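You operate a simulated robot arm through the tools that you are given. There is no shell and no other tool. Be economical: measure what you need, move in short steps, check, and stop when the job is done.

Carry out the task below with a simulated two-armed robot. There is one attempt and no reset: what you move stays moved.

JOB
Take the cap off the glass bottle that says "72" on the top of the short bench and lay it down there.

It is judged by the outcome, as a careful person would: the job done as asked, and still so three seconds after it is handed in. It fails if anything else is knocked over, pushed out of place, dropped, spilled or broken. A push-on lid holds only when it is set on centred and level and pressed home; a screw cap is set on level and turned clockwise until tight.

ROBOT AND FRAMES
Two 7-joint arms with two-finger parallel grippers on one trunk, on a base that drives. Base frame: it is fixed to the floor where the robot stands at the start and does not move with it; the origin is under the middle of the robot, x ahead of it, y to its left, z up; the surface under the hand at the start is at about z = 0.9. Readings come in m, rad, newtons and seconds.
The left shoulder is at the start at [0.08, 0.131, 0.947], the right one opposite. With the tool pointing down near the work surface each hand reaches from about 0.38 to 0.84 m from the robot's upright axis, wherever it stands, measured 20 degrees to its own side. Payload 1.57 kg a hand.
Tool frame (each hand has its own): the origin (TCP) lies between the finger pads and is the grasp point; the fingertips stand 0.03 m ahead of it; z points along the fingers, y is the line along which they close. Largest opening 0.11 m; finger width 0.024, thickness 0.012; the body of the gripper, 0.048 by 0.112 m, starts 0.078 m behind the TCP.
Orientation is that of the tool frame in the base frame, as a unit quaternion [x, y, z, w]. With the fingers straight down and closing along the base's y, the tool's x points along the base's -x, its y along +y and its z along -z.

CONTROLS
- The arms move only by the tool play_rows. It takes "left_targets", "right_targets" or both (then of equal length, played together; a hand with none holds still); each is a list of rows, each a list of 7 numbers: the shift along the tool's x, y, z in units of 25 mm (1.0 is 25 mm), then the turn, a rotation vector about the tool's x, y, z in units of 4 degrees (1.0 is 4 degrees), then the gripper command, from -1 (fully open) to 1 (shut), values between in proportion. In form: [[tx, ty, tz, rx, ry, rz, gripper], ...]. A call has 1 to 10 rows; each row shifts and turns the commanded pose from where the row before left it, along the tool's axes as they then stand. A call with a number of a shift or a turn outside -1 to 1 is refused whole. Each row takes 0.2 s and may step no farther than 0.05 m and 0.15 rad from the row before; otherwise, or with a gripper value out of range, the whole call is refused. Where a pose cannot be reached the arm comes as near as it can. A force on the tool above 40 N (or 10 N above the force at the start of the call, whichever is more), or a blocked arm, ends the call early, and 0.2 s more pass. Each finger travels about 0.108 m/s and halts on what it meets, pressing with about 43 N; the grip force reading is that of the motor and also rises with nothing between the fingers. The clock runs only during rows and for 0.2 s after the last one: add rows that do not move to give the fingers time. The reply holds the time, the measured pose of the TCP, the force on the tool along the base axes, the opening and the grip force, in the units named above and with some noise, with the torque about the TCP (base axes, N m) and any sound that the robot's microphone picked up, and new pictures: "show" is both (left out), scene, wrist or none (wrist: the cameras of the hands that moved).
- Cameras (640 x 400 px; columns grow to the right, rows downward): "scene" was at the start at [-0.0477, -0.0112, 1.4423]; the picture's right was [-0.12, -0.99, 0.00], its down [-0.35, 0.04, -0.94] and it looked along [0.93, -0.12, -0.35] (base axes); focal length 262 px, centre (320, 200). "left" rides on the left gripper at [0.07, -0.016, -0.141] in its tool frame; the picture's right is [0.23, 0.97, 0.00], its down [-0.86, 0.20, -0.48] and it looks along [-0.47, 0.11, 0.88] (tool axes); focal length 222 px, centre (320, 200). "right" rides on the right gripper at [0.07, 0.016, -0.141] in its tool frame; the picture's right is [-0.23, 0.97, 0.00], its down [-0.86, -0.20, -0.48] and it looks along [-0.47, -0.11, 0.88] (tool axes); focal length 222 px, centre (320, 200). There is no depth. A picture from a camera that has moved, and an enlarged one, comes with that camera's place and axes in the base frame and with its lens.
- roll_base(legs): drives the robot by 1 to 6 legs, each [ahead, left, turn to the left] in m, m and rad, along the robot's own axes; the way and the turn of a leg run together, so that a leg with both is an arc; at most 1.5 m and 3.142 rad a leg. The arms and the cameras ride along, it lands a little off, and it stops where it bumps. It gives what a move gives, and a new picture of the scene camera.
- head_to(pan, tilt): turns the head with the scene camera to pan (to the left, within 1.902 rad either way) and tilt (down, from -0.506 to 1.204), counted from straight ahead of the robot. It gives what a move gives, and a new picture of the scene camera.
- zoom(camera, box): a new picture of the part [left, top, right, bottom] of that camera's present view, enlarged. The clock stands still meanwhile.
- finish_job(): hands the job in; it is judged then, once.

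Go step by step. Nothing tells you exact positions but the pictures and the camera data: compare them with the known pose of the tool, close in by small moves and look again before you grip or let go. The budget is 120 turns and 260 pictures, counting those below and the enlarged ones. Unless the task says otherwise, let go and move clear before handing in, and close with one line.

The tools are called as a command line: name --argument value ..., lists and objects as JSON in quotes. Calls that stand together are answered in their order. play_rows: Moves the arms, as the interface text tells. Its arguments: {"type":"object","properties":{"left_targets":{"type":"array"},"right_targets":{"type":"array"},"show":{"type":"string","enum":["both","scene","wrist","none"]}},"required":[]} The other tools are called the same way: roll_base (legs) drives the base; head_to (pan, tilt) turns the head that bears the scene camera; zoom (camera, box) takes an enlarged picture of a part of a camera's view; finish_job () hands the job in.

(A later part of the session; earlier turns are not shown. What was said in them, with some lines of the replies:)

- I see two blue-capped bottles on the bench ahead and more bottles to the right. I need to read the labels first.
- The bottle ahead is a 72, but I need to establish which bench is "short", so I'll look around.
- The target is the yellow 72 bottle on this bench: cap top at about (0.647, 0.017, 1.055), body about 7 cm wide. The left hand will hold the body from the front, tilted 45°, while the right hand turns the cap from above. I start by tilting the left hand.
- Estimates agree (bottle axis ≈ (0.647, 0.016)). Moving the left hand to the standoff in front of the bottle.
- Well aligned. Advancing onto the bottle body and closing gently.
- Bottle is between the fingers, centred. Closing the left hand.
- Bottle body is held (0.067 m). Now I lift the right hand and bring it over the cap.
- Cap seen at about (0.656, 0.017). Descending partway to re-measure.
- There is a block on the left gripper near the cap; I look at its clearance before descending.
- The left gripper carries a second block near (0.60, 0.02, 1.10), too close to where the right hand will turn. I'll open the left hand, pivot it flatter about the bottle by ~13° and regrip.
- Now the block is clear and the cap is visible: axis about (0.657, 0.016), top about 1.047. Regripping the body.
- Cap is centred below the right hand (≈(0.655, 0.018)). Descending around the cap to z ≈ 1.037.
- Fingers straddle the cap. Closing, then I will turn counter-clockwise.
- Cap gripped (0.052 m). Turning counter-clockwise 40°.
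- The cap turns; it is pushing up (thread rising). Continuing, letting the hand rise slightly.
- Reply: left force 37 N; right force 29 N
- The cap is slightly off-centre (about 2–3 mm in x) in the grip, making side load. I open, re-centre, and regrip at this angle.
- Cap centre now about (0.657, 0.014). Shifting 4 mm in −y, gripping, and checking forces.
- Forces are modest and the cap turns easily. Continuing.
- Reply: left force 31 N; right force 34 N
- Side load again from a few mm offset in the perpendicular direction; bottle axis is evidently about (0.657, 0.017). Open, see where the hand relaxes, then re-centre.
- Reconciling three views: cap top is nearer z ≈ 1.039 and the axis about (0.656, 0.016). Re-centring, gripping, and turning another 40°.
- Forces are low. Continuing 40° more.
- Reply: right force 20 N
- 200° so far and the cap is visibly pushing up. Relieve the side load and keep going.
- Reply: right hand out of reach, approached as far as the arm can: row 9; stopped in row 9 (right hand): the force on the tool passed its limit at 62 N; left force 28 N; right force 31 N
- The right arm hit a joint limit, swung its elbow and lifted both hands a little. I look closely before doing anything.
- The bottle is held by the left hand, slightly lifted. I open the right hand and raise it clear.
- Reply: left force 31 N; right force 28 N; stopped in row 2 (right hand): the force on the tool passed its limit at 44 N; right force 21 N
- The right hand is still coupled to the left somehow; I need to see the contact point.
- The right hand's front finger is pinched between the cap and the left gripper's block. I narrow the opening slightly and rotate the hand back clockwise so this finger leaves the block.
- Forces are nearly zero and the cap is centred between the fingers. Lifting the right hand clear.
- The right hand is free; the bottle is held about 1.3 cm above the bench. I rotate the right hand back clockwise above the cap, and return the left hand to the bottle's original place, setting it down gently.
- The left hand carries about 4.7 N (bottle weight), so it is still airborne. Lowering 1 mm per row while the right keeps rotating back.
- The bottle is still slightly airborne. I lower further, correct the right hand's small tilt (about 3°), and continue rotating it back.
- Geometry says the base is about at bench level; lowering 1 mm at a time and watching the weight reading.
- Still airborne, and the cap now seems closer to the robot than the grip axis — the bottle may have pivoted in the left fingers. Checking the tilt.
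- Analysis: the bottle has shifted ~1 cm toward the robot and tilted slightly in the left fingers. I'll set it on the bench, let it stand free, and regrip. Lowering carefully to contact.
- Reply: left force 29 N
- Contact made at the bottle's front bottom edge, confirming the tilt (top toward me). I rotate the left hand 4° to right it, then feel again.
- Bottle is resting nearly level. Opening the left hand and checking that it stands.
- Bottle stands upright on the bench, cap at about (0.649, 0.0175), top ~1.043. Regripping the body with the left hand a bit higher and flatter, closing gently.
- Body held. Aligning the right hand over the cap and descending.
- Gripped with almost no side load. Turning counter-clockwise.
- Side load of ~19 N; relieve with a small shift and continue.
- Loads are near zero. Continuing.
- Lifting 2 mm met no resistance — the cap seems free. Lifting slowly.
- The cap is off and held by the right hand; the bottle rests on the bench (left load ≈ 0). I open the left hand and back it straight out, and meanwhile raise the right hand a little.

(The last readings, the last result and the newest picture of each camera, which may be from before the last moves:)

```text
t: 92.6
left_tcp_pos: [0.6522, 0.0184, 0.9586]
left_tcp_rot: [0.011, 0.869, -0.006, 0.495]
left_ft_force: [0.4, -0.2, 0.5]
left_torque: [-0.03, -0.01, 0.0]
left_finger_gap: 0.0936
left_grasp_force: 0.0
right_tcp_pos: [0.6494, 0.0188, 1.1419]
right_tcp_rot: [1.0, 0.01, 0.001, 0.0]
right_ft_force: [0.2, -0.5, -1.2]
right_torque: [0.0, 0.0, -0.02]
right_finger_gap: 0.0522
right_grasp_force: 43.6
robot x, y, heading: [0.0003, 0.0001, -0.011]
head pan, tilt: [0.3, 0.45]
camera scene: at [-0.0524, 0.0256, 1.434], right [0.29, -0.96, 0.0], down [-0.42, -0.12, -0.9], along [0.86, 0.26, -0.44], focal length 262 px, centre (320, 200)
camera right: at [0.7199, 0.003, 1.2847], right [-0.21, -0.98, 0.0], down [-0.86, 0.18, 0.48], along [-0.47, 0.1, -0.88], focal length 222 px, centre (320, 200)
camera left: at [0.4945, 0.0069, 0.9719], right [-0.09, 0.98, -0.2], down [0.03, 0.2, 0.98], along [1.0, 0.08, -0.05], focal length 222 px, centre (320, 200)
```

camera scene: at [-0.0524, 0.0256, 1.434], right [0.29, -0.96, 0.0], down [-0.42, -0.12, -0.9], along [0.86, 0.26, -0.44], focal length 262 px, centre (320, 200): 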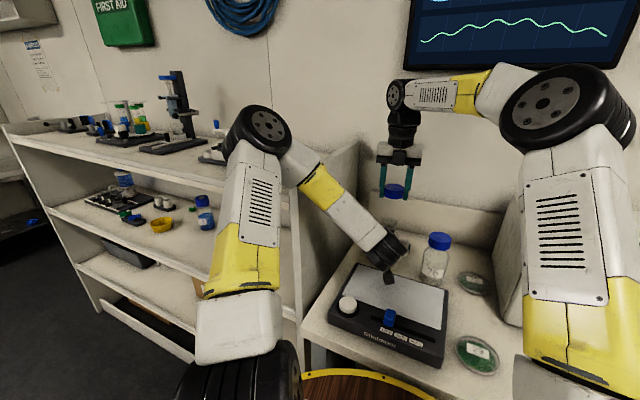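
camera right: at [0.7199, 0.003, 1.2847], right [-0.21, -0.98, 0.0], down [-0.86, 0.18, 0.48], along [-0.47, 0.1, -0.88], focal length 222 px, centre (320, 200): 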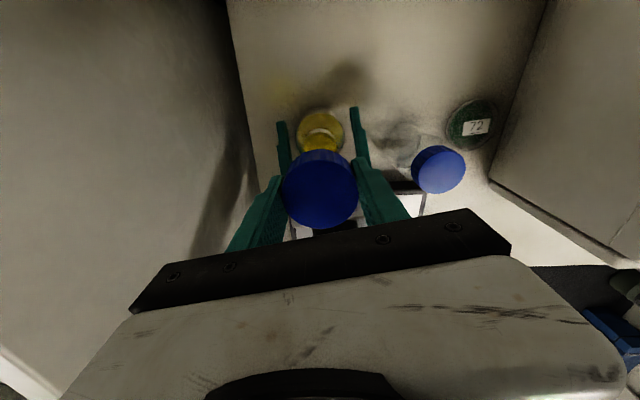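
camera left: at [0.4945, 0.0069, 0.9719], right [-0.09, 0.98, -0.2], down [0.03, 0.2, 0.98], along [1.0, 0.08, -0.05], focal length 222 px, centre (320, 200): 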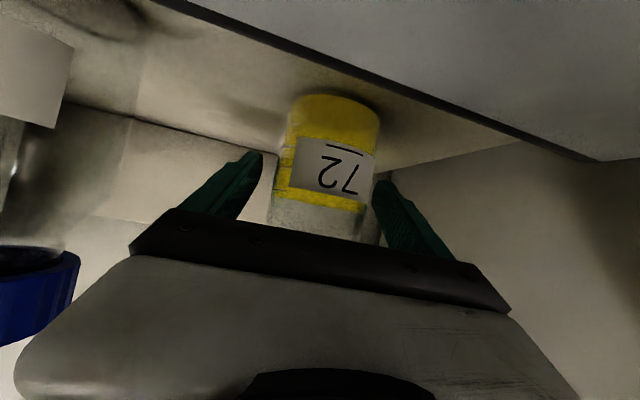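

Bottle stands. Retracting the left hand straight back.

play_rows --left_targets '[[0, 0, -0.5, 0, 0, 0, -0.7], [0, 0, -0.8, 0, 0, 0, -0.7], [0, 0, -1, 0, 0, 0, -0.7], [0, 0, -1, 0, 0, 0, -0.7], [0, 0, -1, 0, 0, 0, -0.7], [0, 0, -1, 0, 0, 0, -0.7], [-0.5, 0, -1, 0, 0, 0, -0.7], [-1, 0.5, -0.5, 0, 0, 0, -0.7], [-1, 0.5, -0.5, 0, 0, 0, -0.7]]'

head_to --pan -0.05 --tilt 0.5

zoom --camera "scene" --box '[250, 160, 410, 270]'

```text
t: 94.6
left_tcp_pos: [0.537, 0.0432, 1.1076]
left_tcp_rot: [0.011, 0.869, -0.006, 0.495]
left_ft_force: [-0.5, 0.0, 0.0]
left_torque: [-0.02, 0.01, 0.0]
left_finger_gap: 0.0937
left_grasp_force: 0.0
left hand out of reach, approached as far as the arm can: row 6, 7
right_tcp_pos: [0.649, 0.0184, 1.1417]
right_tcp_rot: [1.0, 0.01, 0.001, 0.0]
right_ft_force: [0.5, 0.4, -0.2]
right_torque: [0.02, 0.0, 0.02]
right_finger_gap: 0.0522
right_grasp_force: 43.3
robot x, y, heading: [-0.002, -0.0011, -0.013]
head pan, tilt: [0.3, 0.45]
camera scene: at [-0.052, 0.0257, 1.434], right [0.28, -0.96, 0.0], down [-0.42, -0.12, -0.9], along [0.86, 0.26, -0.44], focal length 262 px, centre (320, 200)
camera left: at [0.3808, 0.0321, 1.1206], right [-0.09, 0.98, -0.2], down [0.03, 0.2, 0.98], along [1.0, 0.08, -0.05], focal length 222 px, centre (320, 200)
```

scene: 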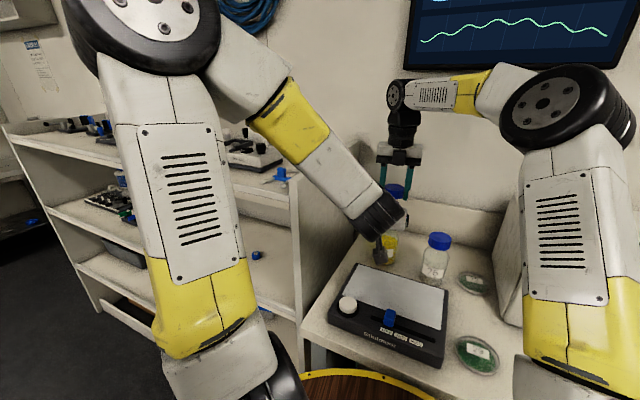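
left: 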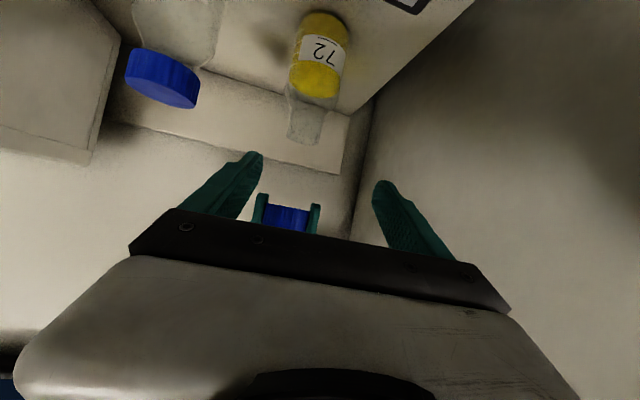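

```text
t: 95.5
left_tcp_pos: [0.5378, 0.0432, 1.1085]
left_tcp_rot: [0.011, 0.869, -0.006, 0.495]
left_ft_force: [0.3, -0.4, 0.4]
left_torque: [0.01, -0.01, -0.02]
left_finger_gap: 0.0937
left_grasp_force: 0.1
right_tcp_pos: [0.6499, 0.0185, 1.1422]
right_tcp_rot: [1.0, 0.009, 0.002, 0.0]
right_ft_force: [-0.3, 1.0, 0.4]
right_torque: [-0.01, -0.03, -0.02]
right_finger_gap: 0.052
right_grasp_force: 43.5
robot x, y, heading: [-0.0015, -0.0043, -0.005]
head pan, tilt: [-0.051, 0.499]
camera scene: at [-0.0498, -0.0062, 1.4295], right [-0.06, -1.0, 0.0], down [-0.48, 0.03, -0.88], along [0.88, -0.05, -0.48], focal length 262 px, centre (320, 200)
```

scene: 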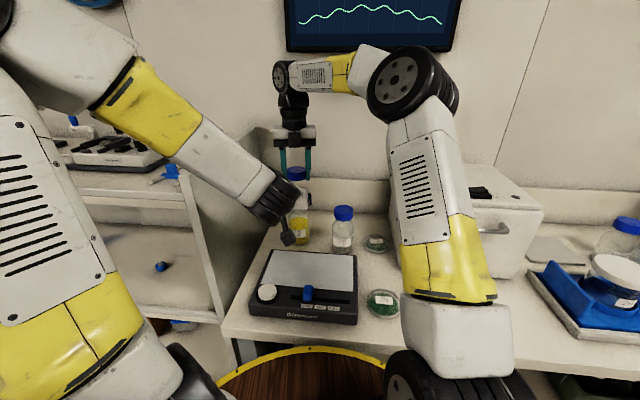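

```text
3.64 times, centred on (330, 215) of scene
camera zoom: at [-0.0498, -0.0062, 1.4295], right [-0.06, -1.0, 0.0], down [-0.48, 0.03, -0.88], along [0.88, -0.05, -0.48], focal length 954 px, centre (284, 146)
```

zoom: 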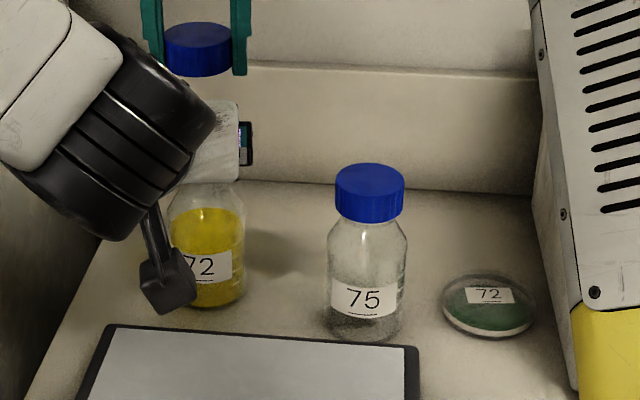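

Bottle 72 stands open and upright; bottle 75 undisturbed. I'll lay the cap on the clear bench area behind, near (0.72, −0.06), after rotating the hand so its cameras clear wall and bottles.

play_rows --right_targets '[[0, 0, 0, 0, 0, 1, 0.6], [0, 0, 0, 0, 0, 1, 0.6], [0, 0, 0, 0, 0, 1, 0.6], [0, 0, 0, 0, 0, 1, 0.6], [0, 0, 0, 0, 0, 1, 0.6], [0, 0, 0, 0, 0, 1, 0.6], [0, 0, 0, 0, 0, 1, 0.6], [0, 0, 0, 0, 0, 1, 0.6], [0, 0, 0, 0, 0, 1, 0.6], [0, 0, 0, 0, 0, 1, 0.6]]' --show "none"

play_rows --right_targets '[[0, 0, 0, 0, 0, 1, 0.6], [0, 0, 0, 0, 0, 1, 0.6], [0, 0, 0, 0, 0, 1, 0.6], [0, 0, 0, 0, 0, 1, 0.6], [0, 0, 0, 0, 0, 1, 0.6], [0, 0, 0, 0, 0, 1, 0.6], [0, 0, 0, 0, 0, 1, 0.6], [0, 0, 0, 0, 0, 1, 0.6], [0, 0, 0, 0, 0, 1, 0.6], [0, 0, 0, 0, 0, 1, 0.6]]' --show "none"

play_rows --right_targets '[[0, 0, 0, 0, 0, 1, 0.6], [0, 0, 0, 0, 0, 1, 0.6], [0.8, -0.7, 0, 0, 0, 0, 0.6], [0.8, -0.7, 0, 0, 0, 0, 0.6], [0.8, -0.7, 0, 0, 0, 0, 0.6], [0.7, -0.7, 0, 0, 0, 0, 0.6], [0, 0, 0, 0, 0, 0, 0.6]]'

```text
t: 97.7
left_tcp_pos: [0.5373, 0.0427, 1.108]
left_tcp_rot: [0.011, 0.869, -0.007, 0.495]
left_ft_force: [-0.4, 0.5, 0.4]
left_torque: [-0.03, 0.01, -0.01]
left_finger_gap: 0.0934
left_grasp_force: 0.1
right_tcp_pos: [0.6501, 0.0191, 1.144]
right_tcp_rot: [0.943, -0.334, 0.001, 0.001]
right_ft_force: [0.0, -0.2, -0.4]
right_torque: [0.0, -0.03, 0.03]
right_finger_gap: 0.0519
right_grasp_force: 42.9
robot x, y, heading: [-0.0028, -0.0001, -0.015]
head pan, tilt: [-0.051, 0.499]
```

```text
t: 99.8
left_tcp_pos: [0.5364, 0.0443, 1.1084]
left_tcp_rot: [0.011, 0.869, -0.007, 0.495]
left_ft_force: [1.2, -0.5, 0.0]
left_torque: [0.01, -0.01, 0.01]
left_finger_gap: 0.0935
left_grasp_force: 0.0
right_tcp_pos: [0.6498, 0.0176, 1.1419]
right_tcp_rot: [0.772, -0.636, 0.001, -0.001]
right_ft_force: [-0.2, 0.6, 0.4]
right_torque: [-0.01, -0.01, 0.02]
right_finger_gap: 0.0518
right_grasp_force: 43.0
robot x, y, heading: [0.0014, -0.0051, -0.008]
head pan, tilt: [-0.051, 0.499]
```

```text
t: 101.5
left_tcp_pos: [0.5368, 0.043, 1.1077]
left_tcp_rot: [0.01, 0.869, -0.006, 0.495]
left_ft_force: [-0.5, 0.3, -0.3]
left_torque: [0.0, 0.01, 0.0]
left_finger_gap: 0.0936
left_grasp_force: 0.0
right_tcp_pos: [0.7232, -0.0551, 1.1439]
right_tcp_rot: [0.726, -0.688, 0.001, -0.001]
right_ft_force: [0.0, 0.1, -0.6]
right_torque: [-0.03, 0.03, 0.0]
right_finger_gap: 0.0517
right_grasp_force: 43.6
robot x, y, heading: [-0.0018, -0.0048, -0.006]
head pan, tilt: [-0.051, 0.499]
camera scene: at [-0.0498, -0.0062, 1.4295], right [-0.06, -1.0, 0.0], down [-0.48, 0.03, -0.88], along [0.88, -0.05, -0.48], focal length 262 px, centre (320, 200)
camera right: at [0.7113, -0.126, 1.2861], right [-0.98, 0.17, 0.0], down [0.15, 0.86, 0.48], along [0.09, 0.47, -0.88], focal length 222 px, centre (320, 200)
```

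scene: 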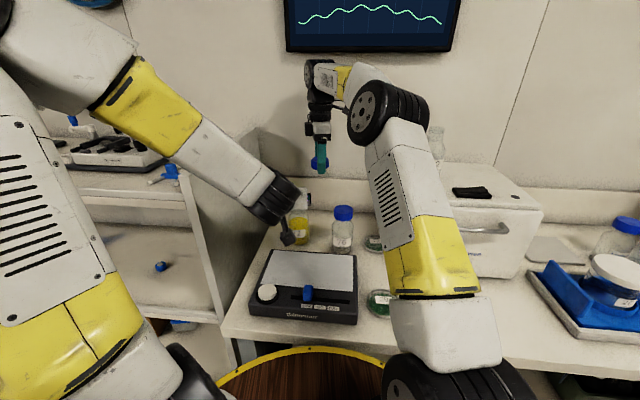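
right: 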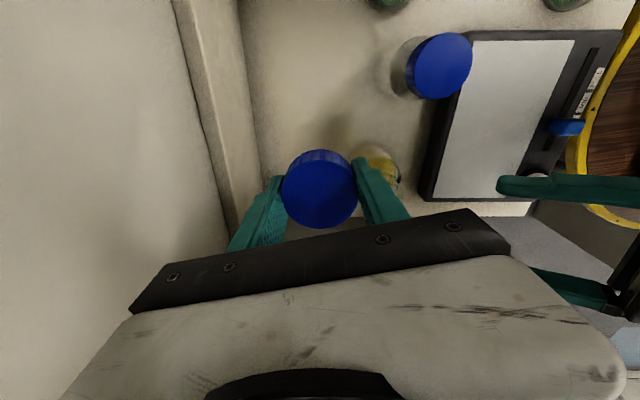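

Clear area confirmed. Descending to just above the bench.

play_rows --right_targets '[[0, 0, 1, 0, 0, 0, 0.6], [0, 0, 1, 0, 0, 0, 0.6], [0, 0, 1, 0, 0, 0, 0.6], [0, 0, 1, 0, 0, 0, 0.6], [0, 0, 1, 0, 0, 0, 0.6], [0, 0, 1, 0, 0, 0, 0.6], [0, 0, 1, 0, 0, 0, 0.6], [0, 0, 0.5, 0, 0, 0, 0.6], [0, 0, 0, 0, 0, 0, 0.6]]'

zoom --camera "scene" --box '[250, 160, 410, 270]'

```text
t: 103.5
left_tcp_pos: [0.5367, 0.0428, 1.1086]
left_tcp_rot: [0.01, 0.869, -0.006, 0.494]
left_ft_force: [0.8, -0.4, -0.8]
left_torque: [0.03, -0.02, 0.02]
left_finger_gap: 0.0937
left_grasp_force: 0.1
right_tcp_pos: [0.7231, -0.0547, 0.9545]
right_tcp_rot: [0.727, -0.687, 0.001, -0.002]
right_ft_force: [-0.2, 0.2, 0.6]
right_torque: [-0.01, 0.0, 0.04]
right_finger_gap: 0.0519
right_grasp_force: 42.5
robot x, y, heading: [-0.004, -0.0045, -0.012]
head pan, tilt: [-0.051, 0.499]
camera scene: at [-0.0497, -0.0062, 1.4295], right [-0.06, -1.0, 0.0], down [-0.48, 0.03, -0.88], along [0.88, -0.05, -0.48], focal length 262 px, centre (320, 200)
camera right: at [0.7106, -0.1263, 1.0961], right [-0.98, 0.17, 0.0], down [0.15, 0.86, 0.48], along [0.09, 0.47, -0.88], focal length 222 px, centre (320, 200)
```

scene: 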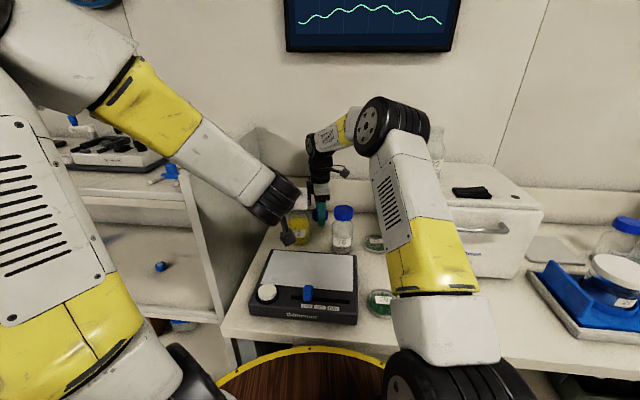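
right: 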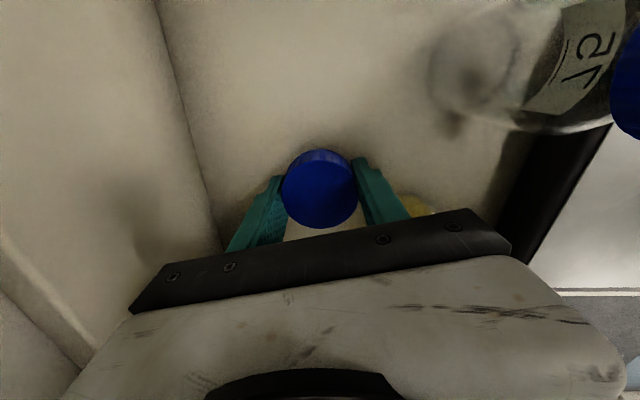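

```text
3.64 times, centred on (330, 215) of scene
camera zoom: at [-0.0497, -0.0062, 1.4295], right [-0.06, -1.0, 0.0], down [-0.48, 0.03, -0.88], along [0.88, -0.05, -0.48], focal length 954 px, centre (284, 146)
```

zoom: 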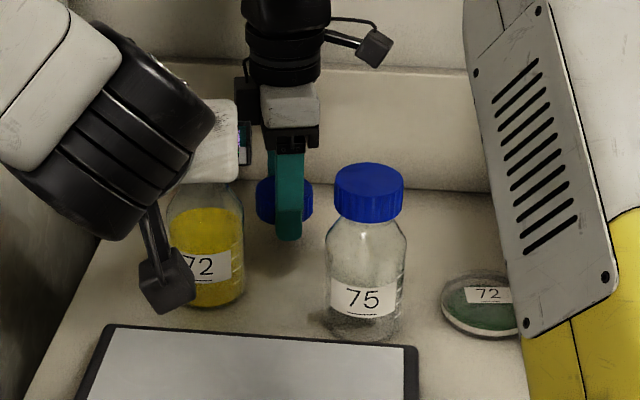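

Descending in 2 mm steps until contact.

play_rows --right_targets '[[0, 0, 0.2, 0, 0, 0, 0.6], [0, 0, 0.2, 0, 0, 0, 0.6], [0, 0, 0.1, 0, 0, 0, 0.6], [0, 0, 0.08, 0, 0, 0, 0.6], [0, 0, 0.08, 0, 0, 0, 0.6], [0, 0, 0.04, 0, 0, 0, 0.6], [0, 0, 0.04, 0, 0, 0, 0.6]]' --show "wrist"

```text
t: 105.0
left_tcp_pos: [0.5382, 0.0434, 1.109]
left_tcp_rot: [0.011, 0.869, -0.006, 0.495]
left_ft_force: [-0.1, 0.0, 0.1]
left_torque: [0.0, 0.01, 0.01]
left_finger_gap: 0.0937
left_grasp_force: 0.0
right_tcp_pos: [0.7252, -0.0549, 0.9371]
right_tcp_rot: [0.726, -0.688, 0.001, -0.001]
right_ft_force: [-0.1, 0.0, -0.5]
right_torque: [0.02, 0.04, 0.0]
right_finger_gap: 0.0519
right_grasp_force: 42.9
robot x, y, heading: [-0.0016, -0.0035, -0.01]
head pan, tilt: [-0.051, 0.499]
camera right: at [0.7132, -0.1262, 1.0784], right [-0.98, 0.17, 0.0], down [0.15, 0.86, 0.48], along [0.09, 0.47, -0.88], focal length 222 px, centre (320, 200)
```

right: 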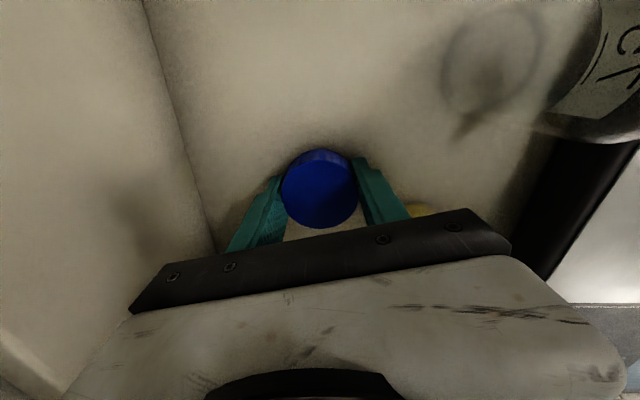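

play_rows --right_targets '[[0, 0, 0.06, 0, 0, 0, 0.6], [0, 0, 0.06, 0, 0, 0, 0.6], [0, 0, 0.06, 0, 0, 0, 0.6]]' --show "none"

play_rows --right_targets '[[0, 0, 0.04, 0, 0, 0, 0.6], [0, 0, 0.04, 0, 0, 0, 0.6]]' --show "none"

```text
t: 105.8
left_tcp_pos: [0.5372, 0.0438, 1.1082]
left_tcp_rot: [0.011, 0.869, -0.007, 0.495]
left_ft_force: [0.0, 0.9, 0.5]
left_torque: [0.0, -0.02, 0.0]
left_finger_gap: 0.0935
left_grasp_force: 0.0
right_tcp_pos: [0.7259, -0.0546, 0.9319]
right_tcp_rot: [0.726, -0.688, 0.002, -0.002]
right_ft_force: [0.5, 0.1, 0.0]
right_torque: [-0.02, 0.01, 0.0]
right_finger_gap: 0.0518
right_grasp_force: 43.2
robot x, y, heading: [0.0009, -0.0049, -0.012]
head pan, tilt: [-0.051, 0.499]
```

```text
t: 106.5
left_tcp_pos: [0.5365, 0.0441, 1.1081]
left_tcp_rot: [0.011, 0.869, -0.006, 0.495]
left_ft_force: [1.0, -0.6, 0.2]
left_torque: [-0.03, -0.02, -0.01]
left_finger_gap: 0.0937
left_grasp_force: 0.0
right_tcp_pos: [0.7253, -0.0544, 0.9299]
right_tcp_rot: [0.725, -0.688, 0.001, -0.001]
right_ft_force: [0.4, 0.9, 0.5]
right_torque: [-0.01, -0.03, 0.0]
right_finger_gap: 0.0521
right_grasp_force: 43.0
robot x, y, heading: [0.0039, -0.0041, -0.007]
head pan, tilt: [-0.051, 0.499]
```

play_rows --right_targets '[[0, 0, 0.04, 0, 0, 0, 0.6], [0, 0, 0.04, 0, 0, 0, 0.6], [0, 0, 0.04, 0, 0, 0, 0.6]]' --show "none"

play_rows --right_targets '[[0, 0, 0.04, 0, 0, 0, 0.6], [0, 0, 0.04, 0, 0, 0, 0.6], [0, 0, 0, 0, 0, 0, 0.6]]' --show "wrist"

```text
t: 107.2
left_tcp_pos: [0.5354, 0.0436, 1.1089]
left_tcp_rot: [0.011, 0.868, -0.006, 0.496]
left_ft_force: [0.2, 0.1, -0.6]
left_torque: [0.02, 0.02, -0.01]
left_finger_gap: 0.0936
left_grasp_force: 0.0
right_tcp_pos: [0.7253, -0.0551, 0.9309]
right_tcp_rot: [0.726, -0.688, 0.003, -0.003]
right_ft_force: [-5.2, -2.8, 29.2]
right_torque: [-0.16, 1.11, 0.24]
right_finger_gap: 0.052
right_grasp_force: 43.1
robot x, y, heading: [0.0005, -0.0039, -0.013]
head pan, tilt: [-0.051, 0.499]
```

```text
t: 107.7
left_tcp_pos: [0.5375, 0.0437, 1.1087]
left_tcp_rot: [0.01, 0.869, -0.005, 0.495]
left_ft_force: [0.1, 0.1, 0.8]
left_torque: [0.06, 0.01, 0.0]
left_finger_gap: 0.0935
left_grasp_force: 0.1
right_tcp_pos: [0.7258, -0.0556, 0.9303]
right_tcp_rot: [0.726, -0.687, 0.002, -0.003]
right_ft_force: [-7.5, -2.0, 9.1]
right_torque: [-0.07, 0.57, -0.01]
right_finger_gap: 0.0521
right_grasp_force: 43.2
robot x, y, heading: [0.0026, -0.0013, -0.013]
head pan, tilt: [-0.051, 0.499]
stopped in row 2 (right hand): the force on the tool passed its limit at 42 N (the readings are from after the stop); the commanded pose is now the measured one
camera right: at [0.7122, -0.1262, 1.0718], right [-0.98, 0.17, -0.01], down [0.15, 0.86, 0.48], along [0.09, 0.47, -0.88], focal length 222 px, centre (320, 200)
```

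right: 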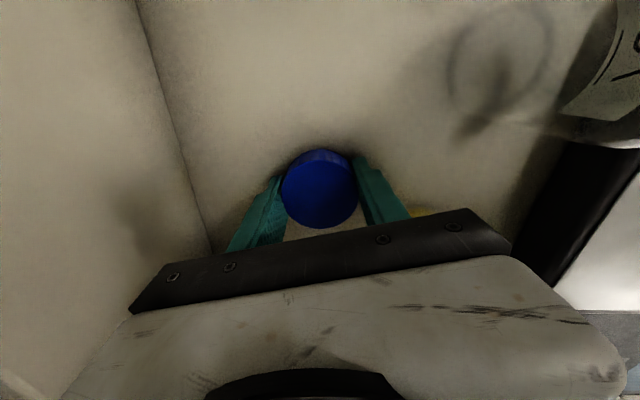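

A fingertip touches the bench, so the cap is at bench level. Ease up 1 mm and open.

play_rows --right_targets '[[0, 0, -0.03, 0, 0, 0, 0.6], [0, 0, 0, 0, 0, 0, 0.2], [0, 0, 0, 0, 0, 0, -0.1], [0, 0, 0, 0, 0, 0, -0.3], [0, 0, 0, 0, 0, 0, -0.4], [0, 0, 0, 0, 0, 0, -0.4]]'

zoom --camera "right" --box '[200, 110, 440, 260]'

```text
t: 109.1
left_tcp_pos: [0.537, 0.0427, 1.1081]
left_tcp_rot: [0.01, 0.869, -0.006, 0.495]
left_ft_force: [0.1, -0.3, -0.1]
left_torque: [0.0, -0.01, 0.02]
left_finger_gap: 0.0934
left_grasp_force: 0.0
right_tcp_pos: [0.7254, -0.0557, 0.9298]
right_tcp_rot: [0.726, -0.688, 0.002, -0.002]
right_ft_force: [3.5, 0.3, 3.1]
right_torque: [-0.04, 0.08, 0.03]
right_finger_gap: 0.0744
right_grasp_force: 0.0
robot x, y, heading: [0.005, -0.0044, -0.019]
head pan, tilt: [-0.051, 0.499]
camera scene: at [-0.0497, -0.0063, 1.4295], right [-0.06, -1.0, 0.0], down [-0.48, 0.03, -0.88], along [0.88, -0.05, -0.48], focal length 262 px, centre (320, 200)
camera right: at [0.7124, -0.1264, 1.072], right [-0.98, 0.17, -0.01], down [0.15, 0.86, 0.48], along [0.09, 0.47, -0.88], focal length 222 px, centre (320, 200)
```

scene: 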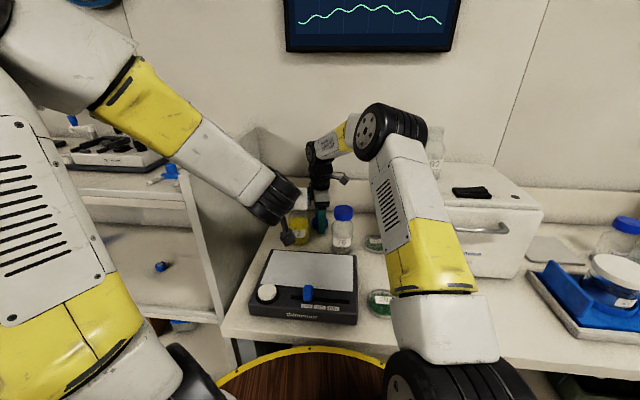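
right: 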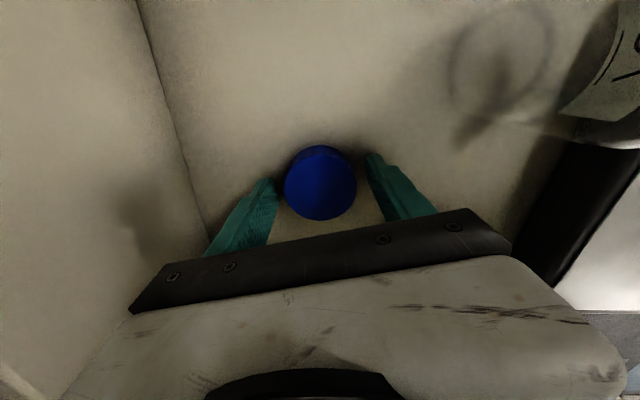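

```text
2.67 times, centred on (320, 185) of right
camera zoom: at [0.7124, -0.1264, 1.072], right [-0.98, 0.17, -0.01], down [0.15, 0.86, 0.48], along [0.09, 0.47, -0.88], focal length 592 px, centre (320, 240)
```

zoom: 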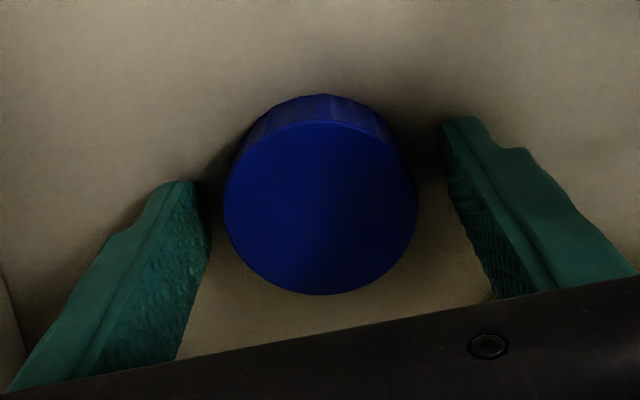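

Cap is lying flat on the bench, released. Raising the right hand straight up and clear.

play_rows --right_targets '[[0, 0, -0.4, 0, 0, 0, -0.4], [0, 0, -1, 0, 0, 0, -0.4], [0, 0, -1, 0, 0, 0, -0.4], [0, 0, -1, 0, 0, 0, -0.4], [0, 0, -1, 0, 0, 0, -0.4], [0, 0, -1, 0, 0, 0, -0.4], [0, 0, -1, 0, 0, 0, -0.4], [0, 0, -1, 0, 0, 0, -0.4], [0, 0, -1, 0, 0, 0, -0.4]]'

zoom --camera "scene" --box '[250, 160, 410, 270]'

```text
t: 111.1
left_tcp_pos: [0.5375, 0.0428, 1.1081]
left_tcp_rot: [0.011, 0.869, -0.007, 0.494]
left_ft_force: [0.3, -0.3, 0.1]
left_torque: [0.02, 0.01, 0.02]
left_finger_gap: 0.0934
left_grasp_force: 0.1
right_tcp_pos: [0.725, -0.0543, 1.1407]
right_tcp_rot: [0.726, -0.687, 0.003, -0.002]
right_ft_force: [0.5, 0.3, 0.7]
right_torque: [0.02, 0.01, -0.03]
right_finger_gap: 0.0769
right_grasp_force: 0.1
robot x, y, heading: [0.0038, -0.0047, -0.008]
head pan, tilt: [-0.051, 0.499]
camera scene: at [-0.0497, -0.0063, 1.4295], right [-0.06, -1.0, 0.0], down [-0.48, 0.03, -0.88], along [0.88, -0.05, -0.48], focal length 262 px, centre (320, 200)
camera right: at [0.7121, -0.1262, 1.2827], right [-0.98, 0.17, -0.01], down [0.15, 0.86, 0.48], along [0.09, 0.47, -0.88], focal length 222 px, centre (320, 200)
```

scene: 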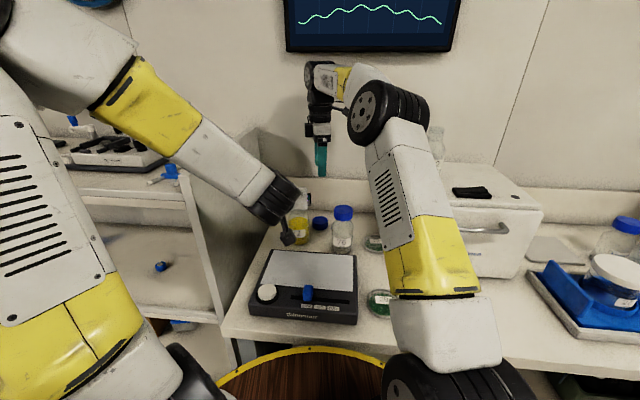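
right: 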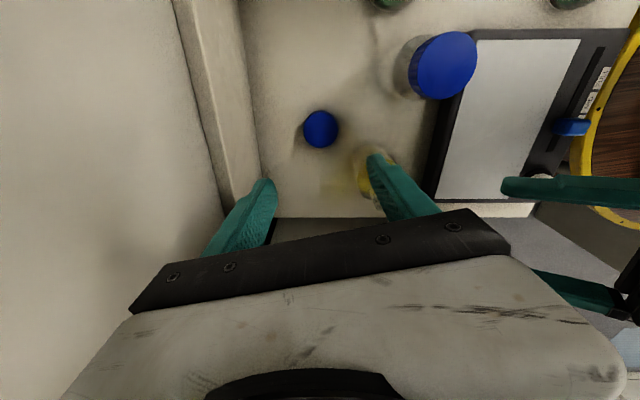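

```text
3.64 times, centred on (330, 215) of scene
camera zoom: at [-0.0497, -0.0063, 1.4295], right [-0.06, -1.0, 0.0], down [-0.48, 0.03, -0.88], along [0.88, -0.05, -0.48], focal length 954 px, centre (284, 146)
```

zoom: 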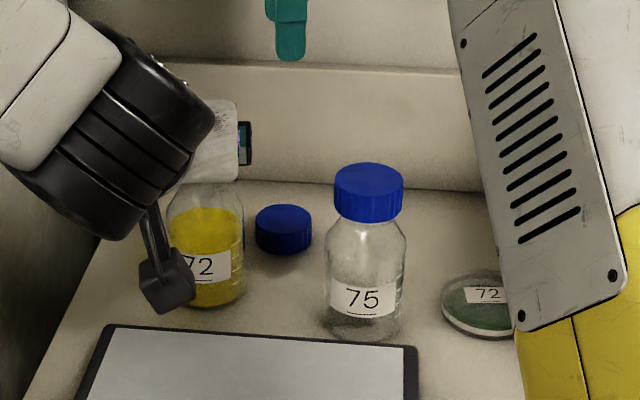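

The cap lies flat on the bench behind the bottles. Bottle 72 stands open and upright, everything else looks in place, and both hands are clear, so I'm handing in.

finish_job

```text
The job is handed in.
```

The cap is off the "72" bottle and lying flat on the bench next to it; the bottle stands open and upright about where it was, and the job is handed in.
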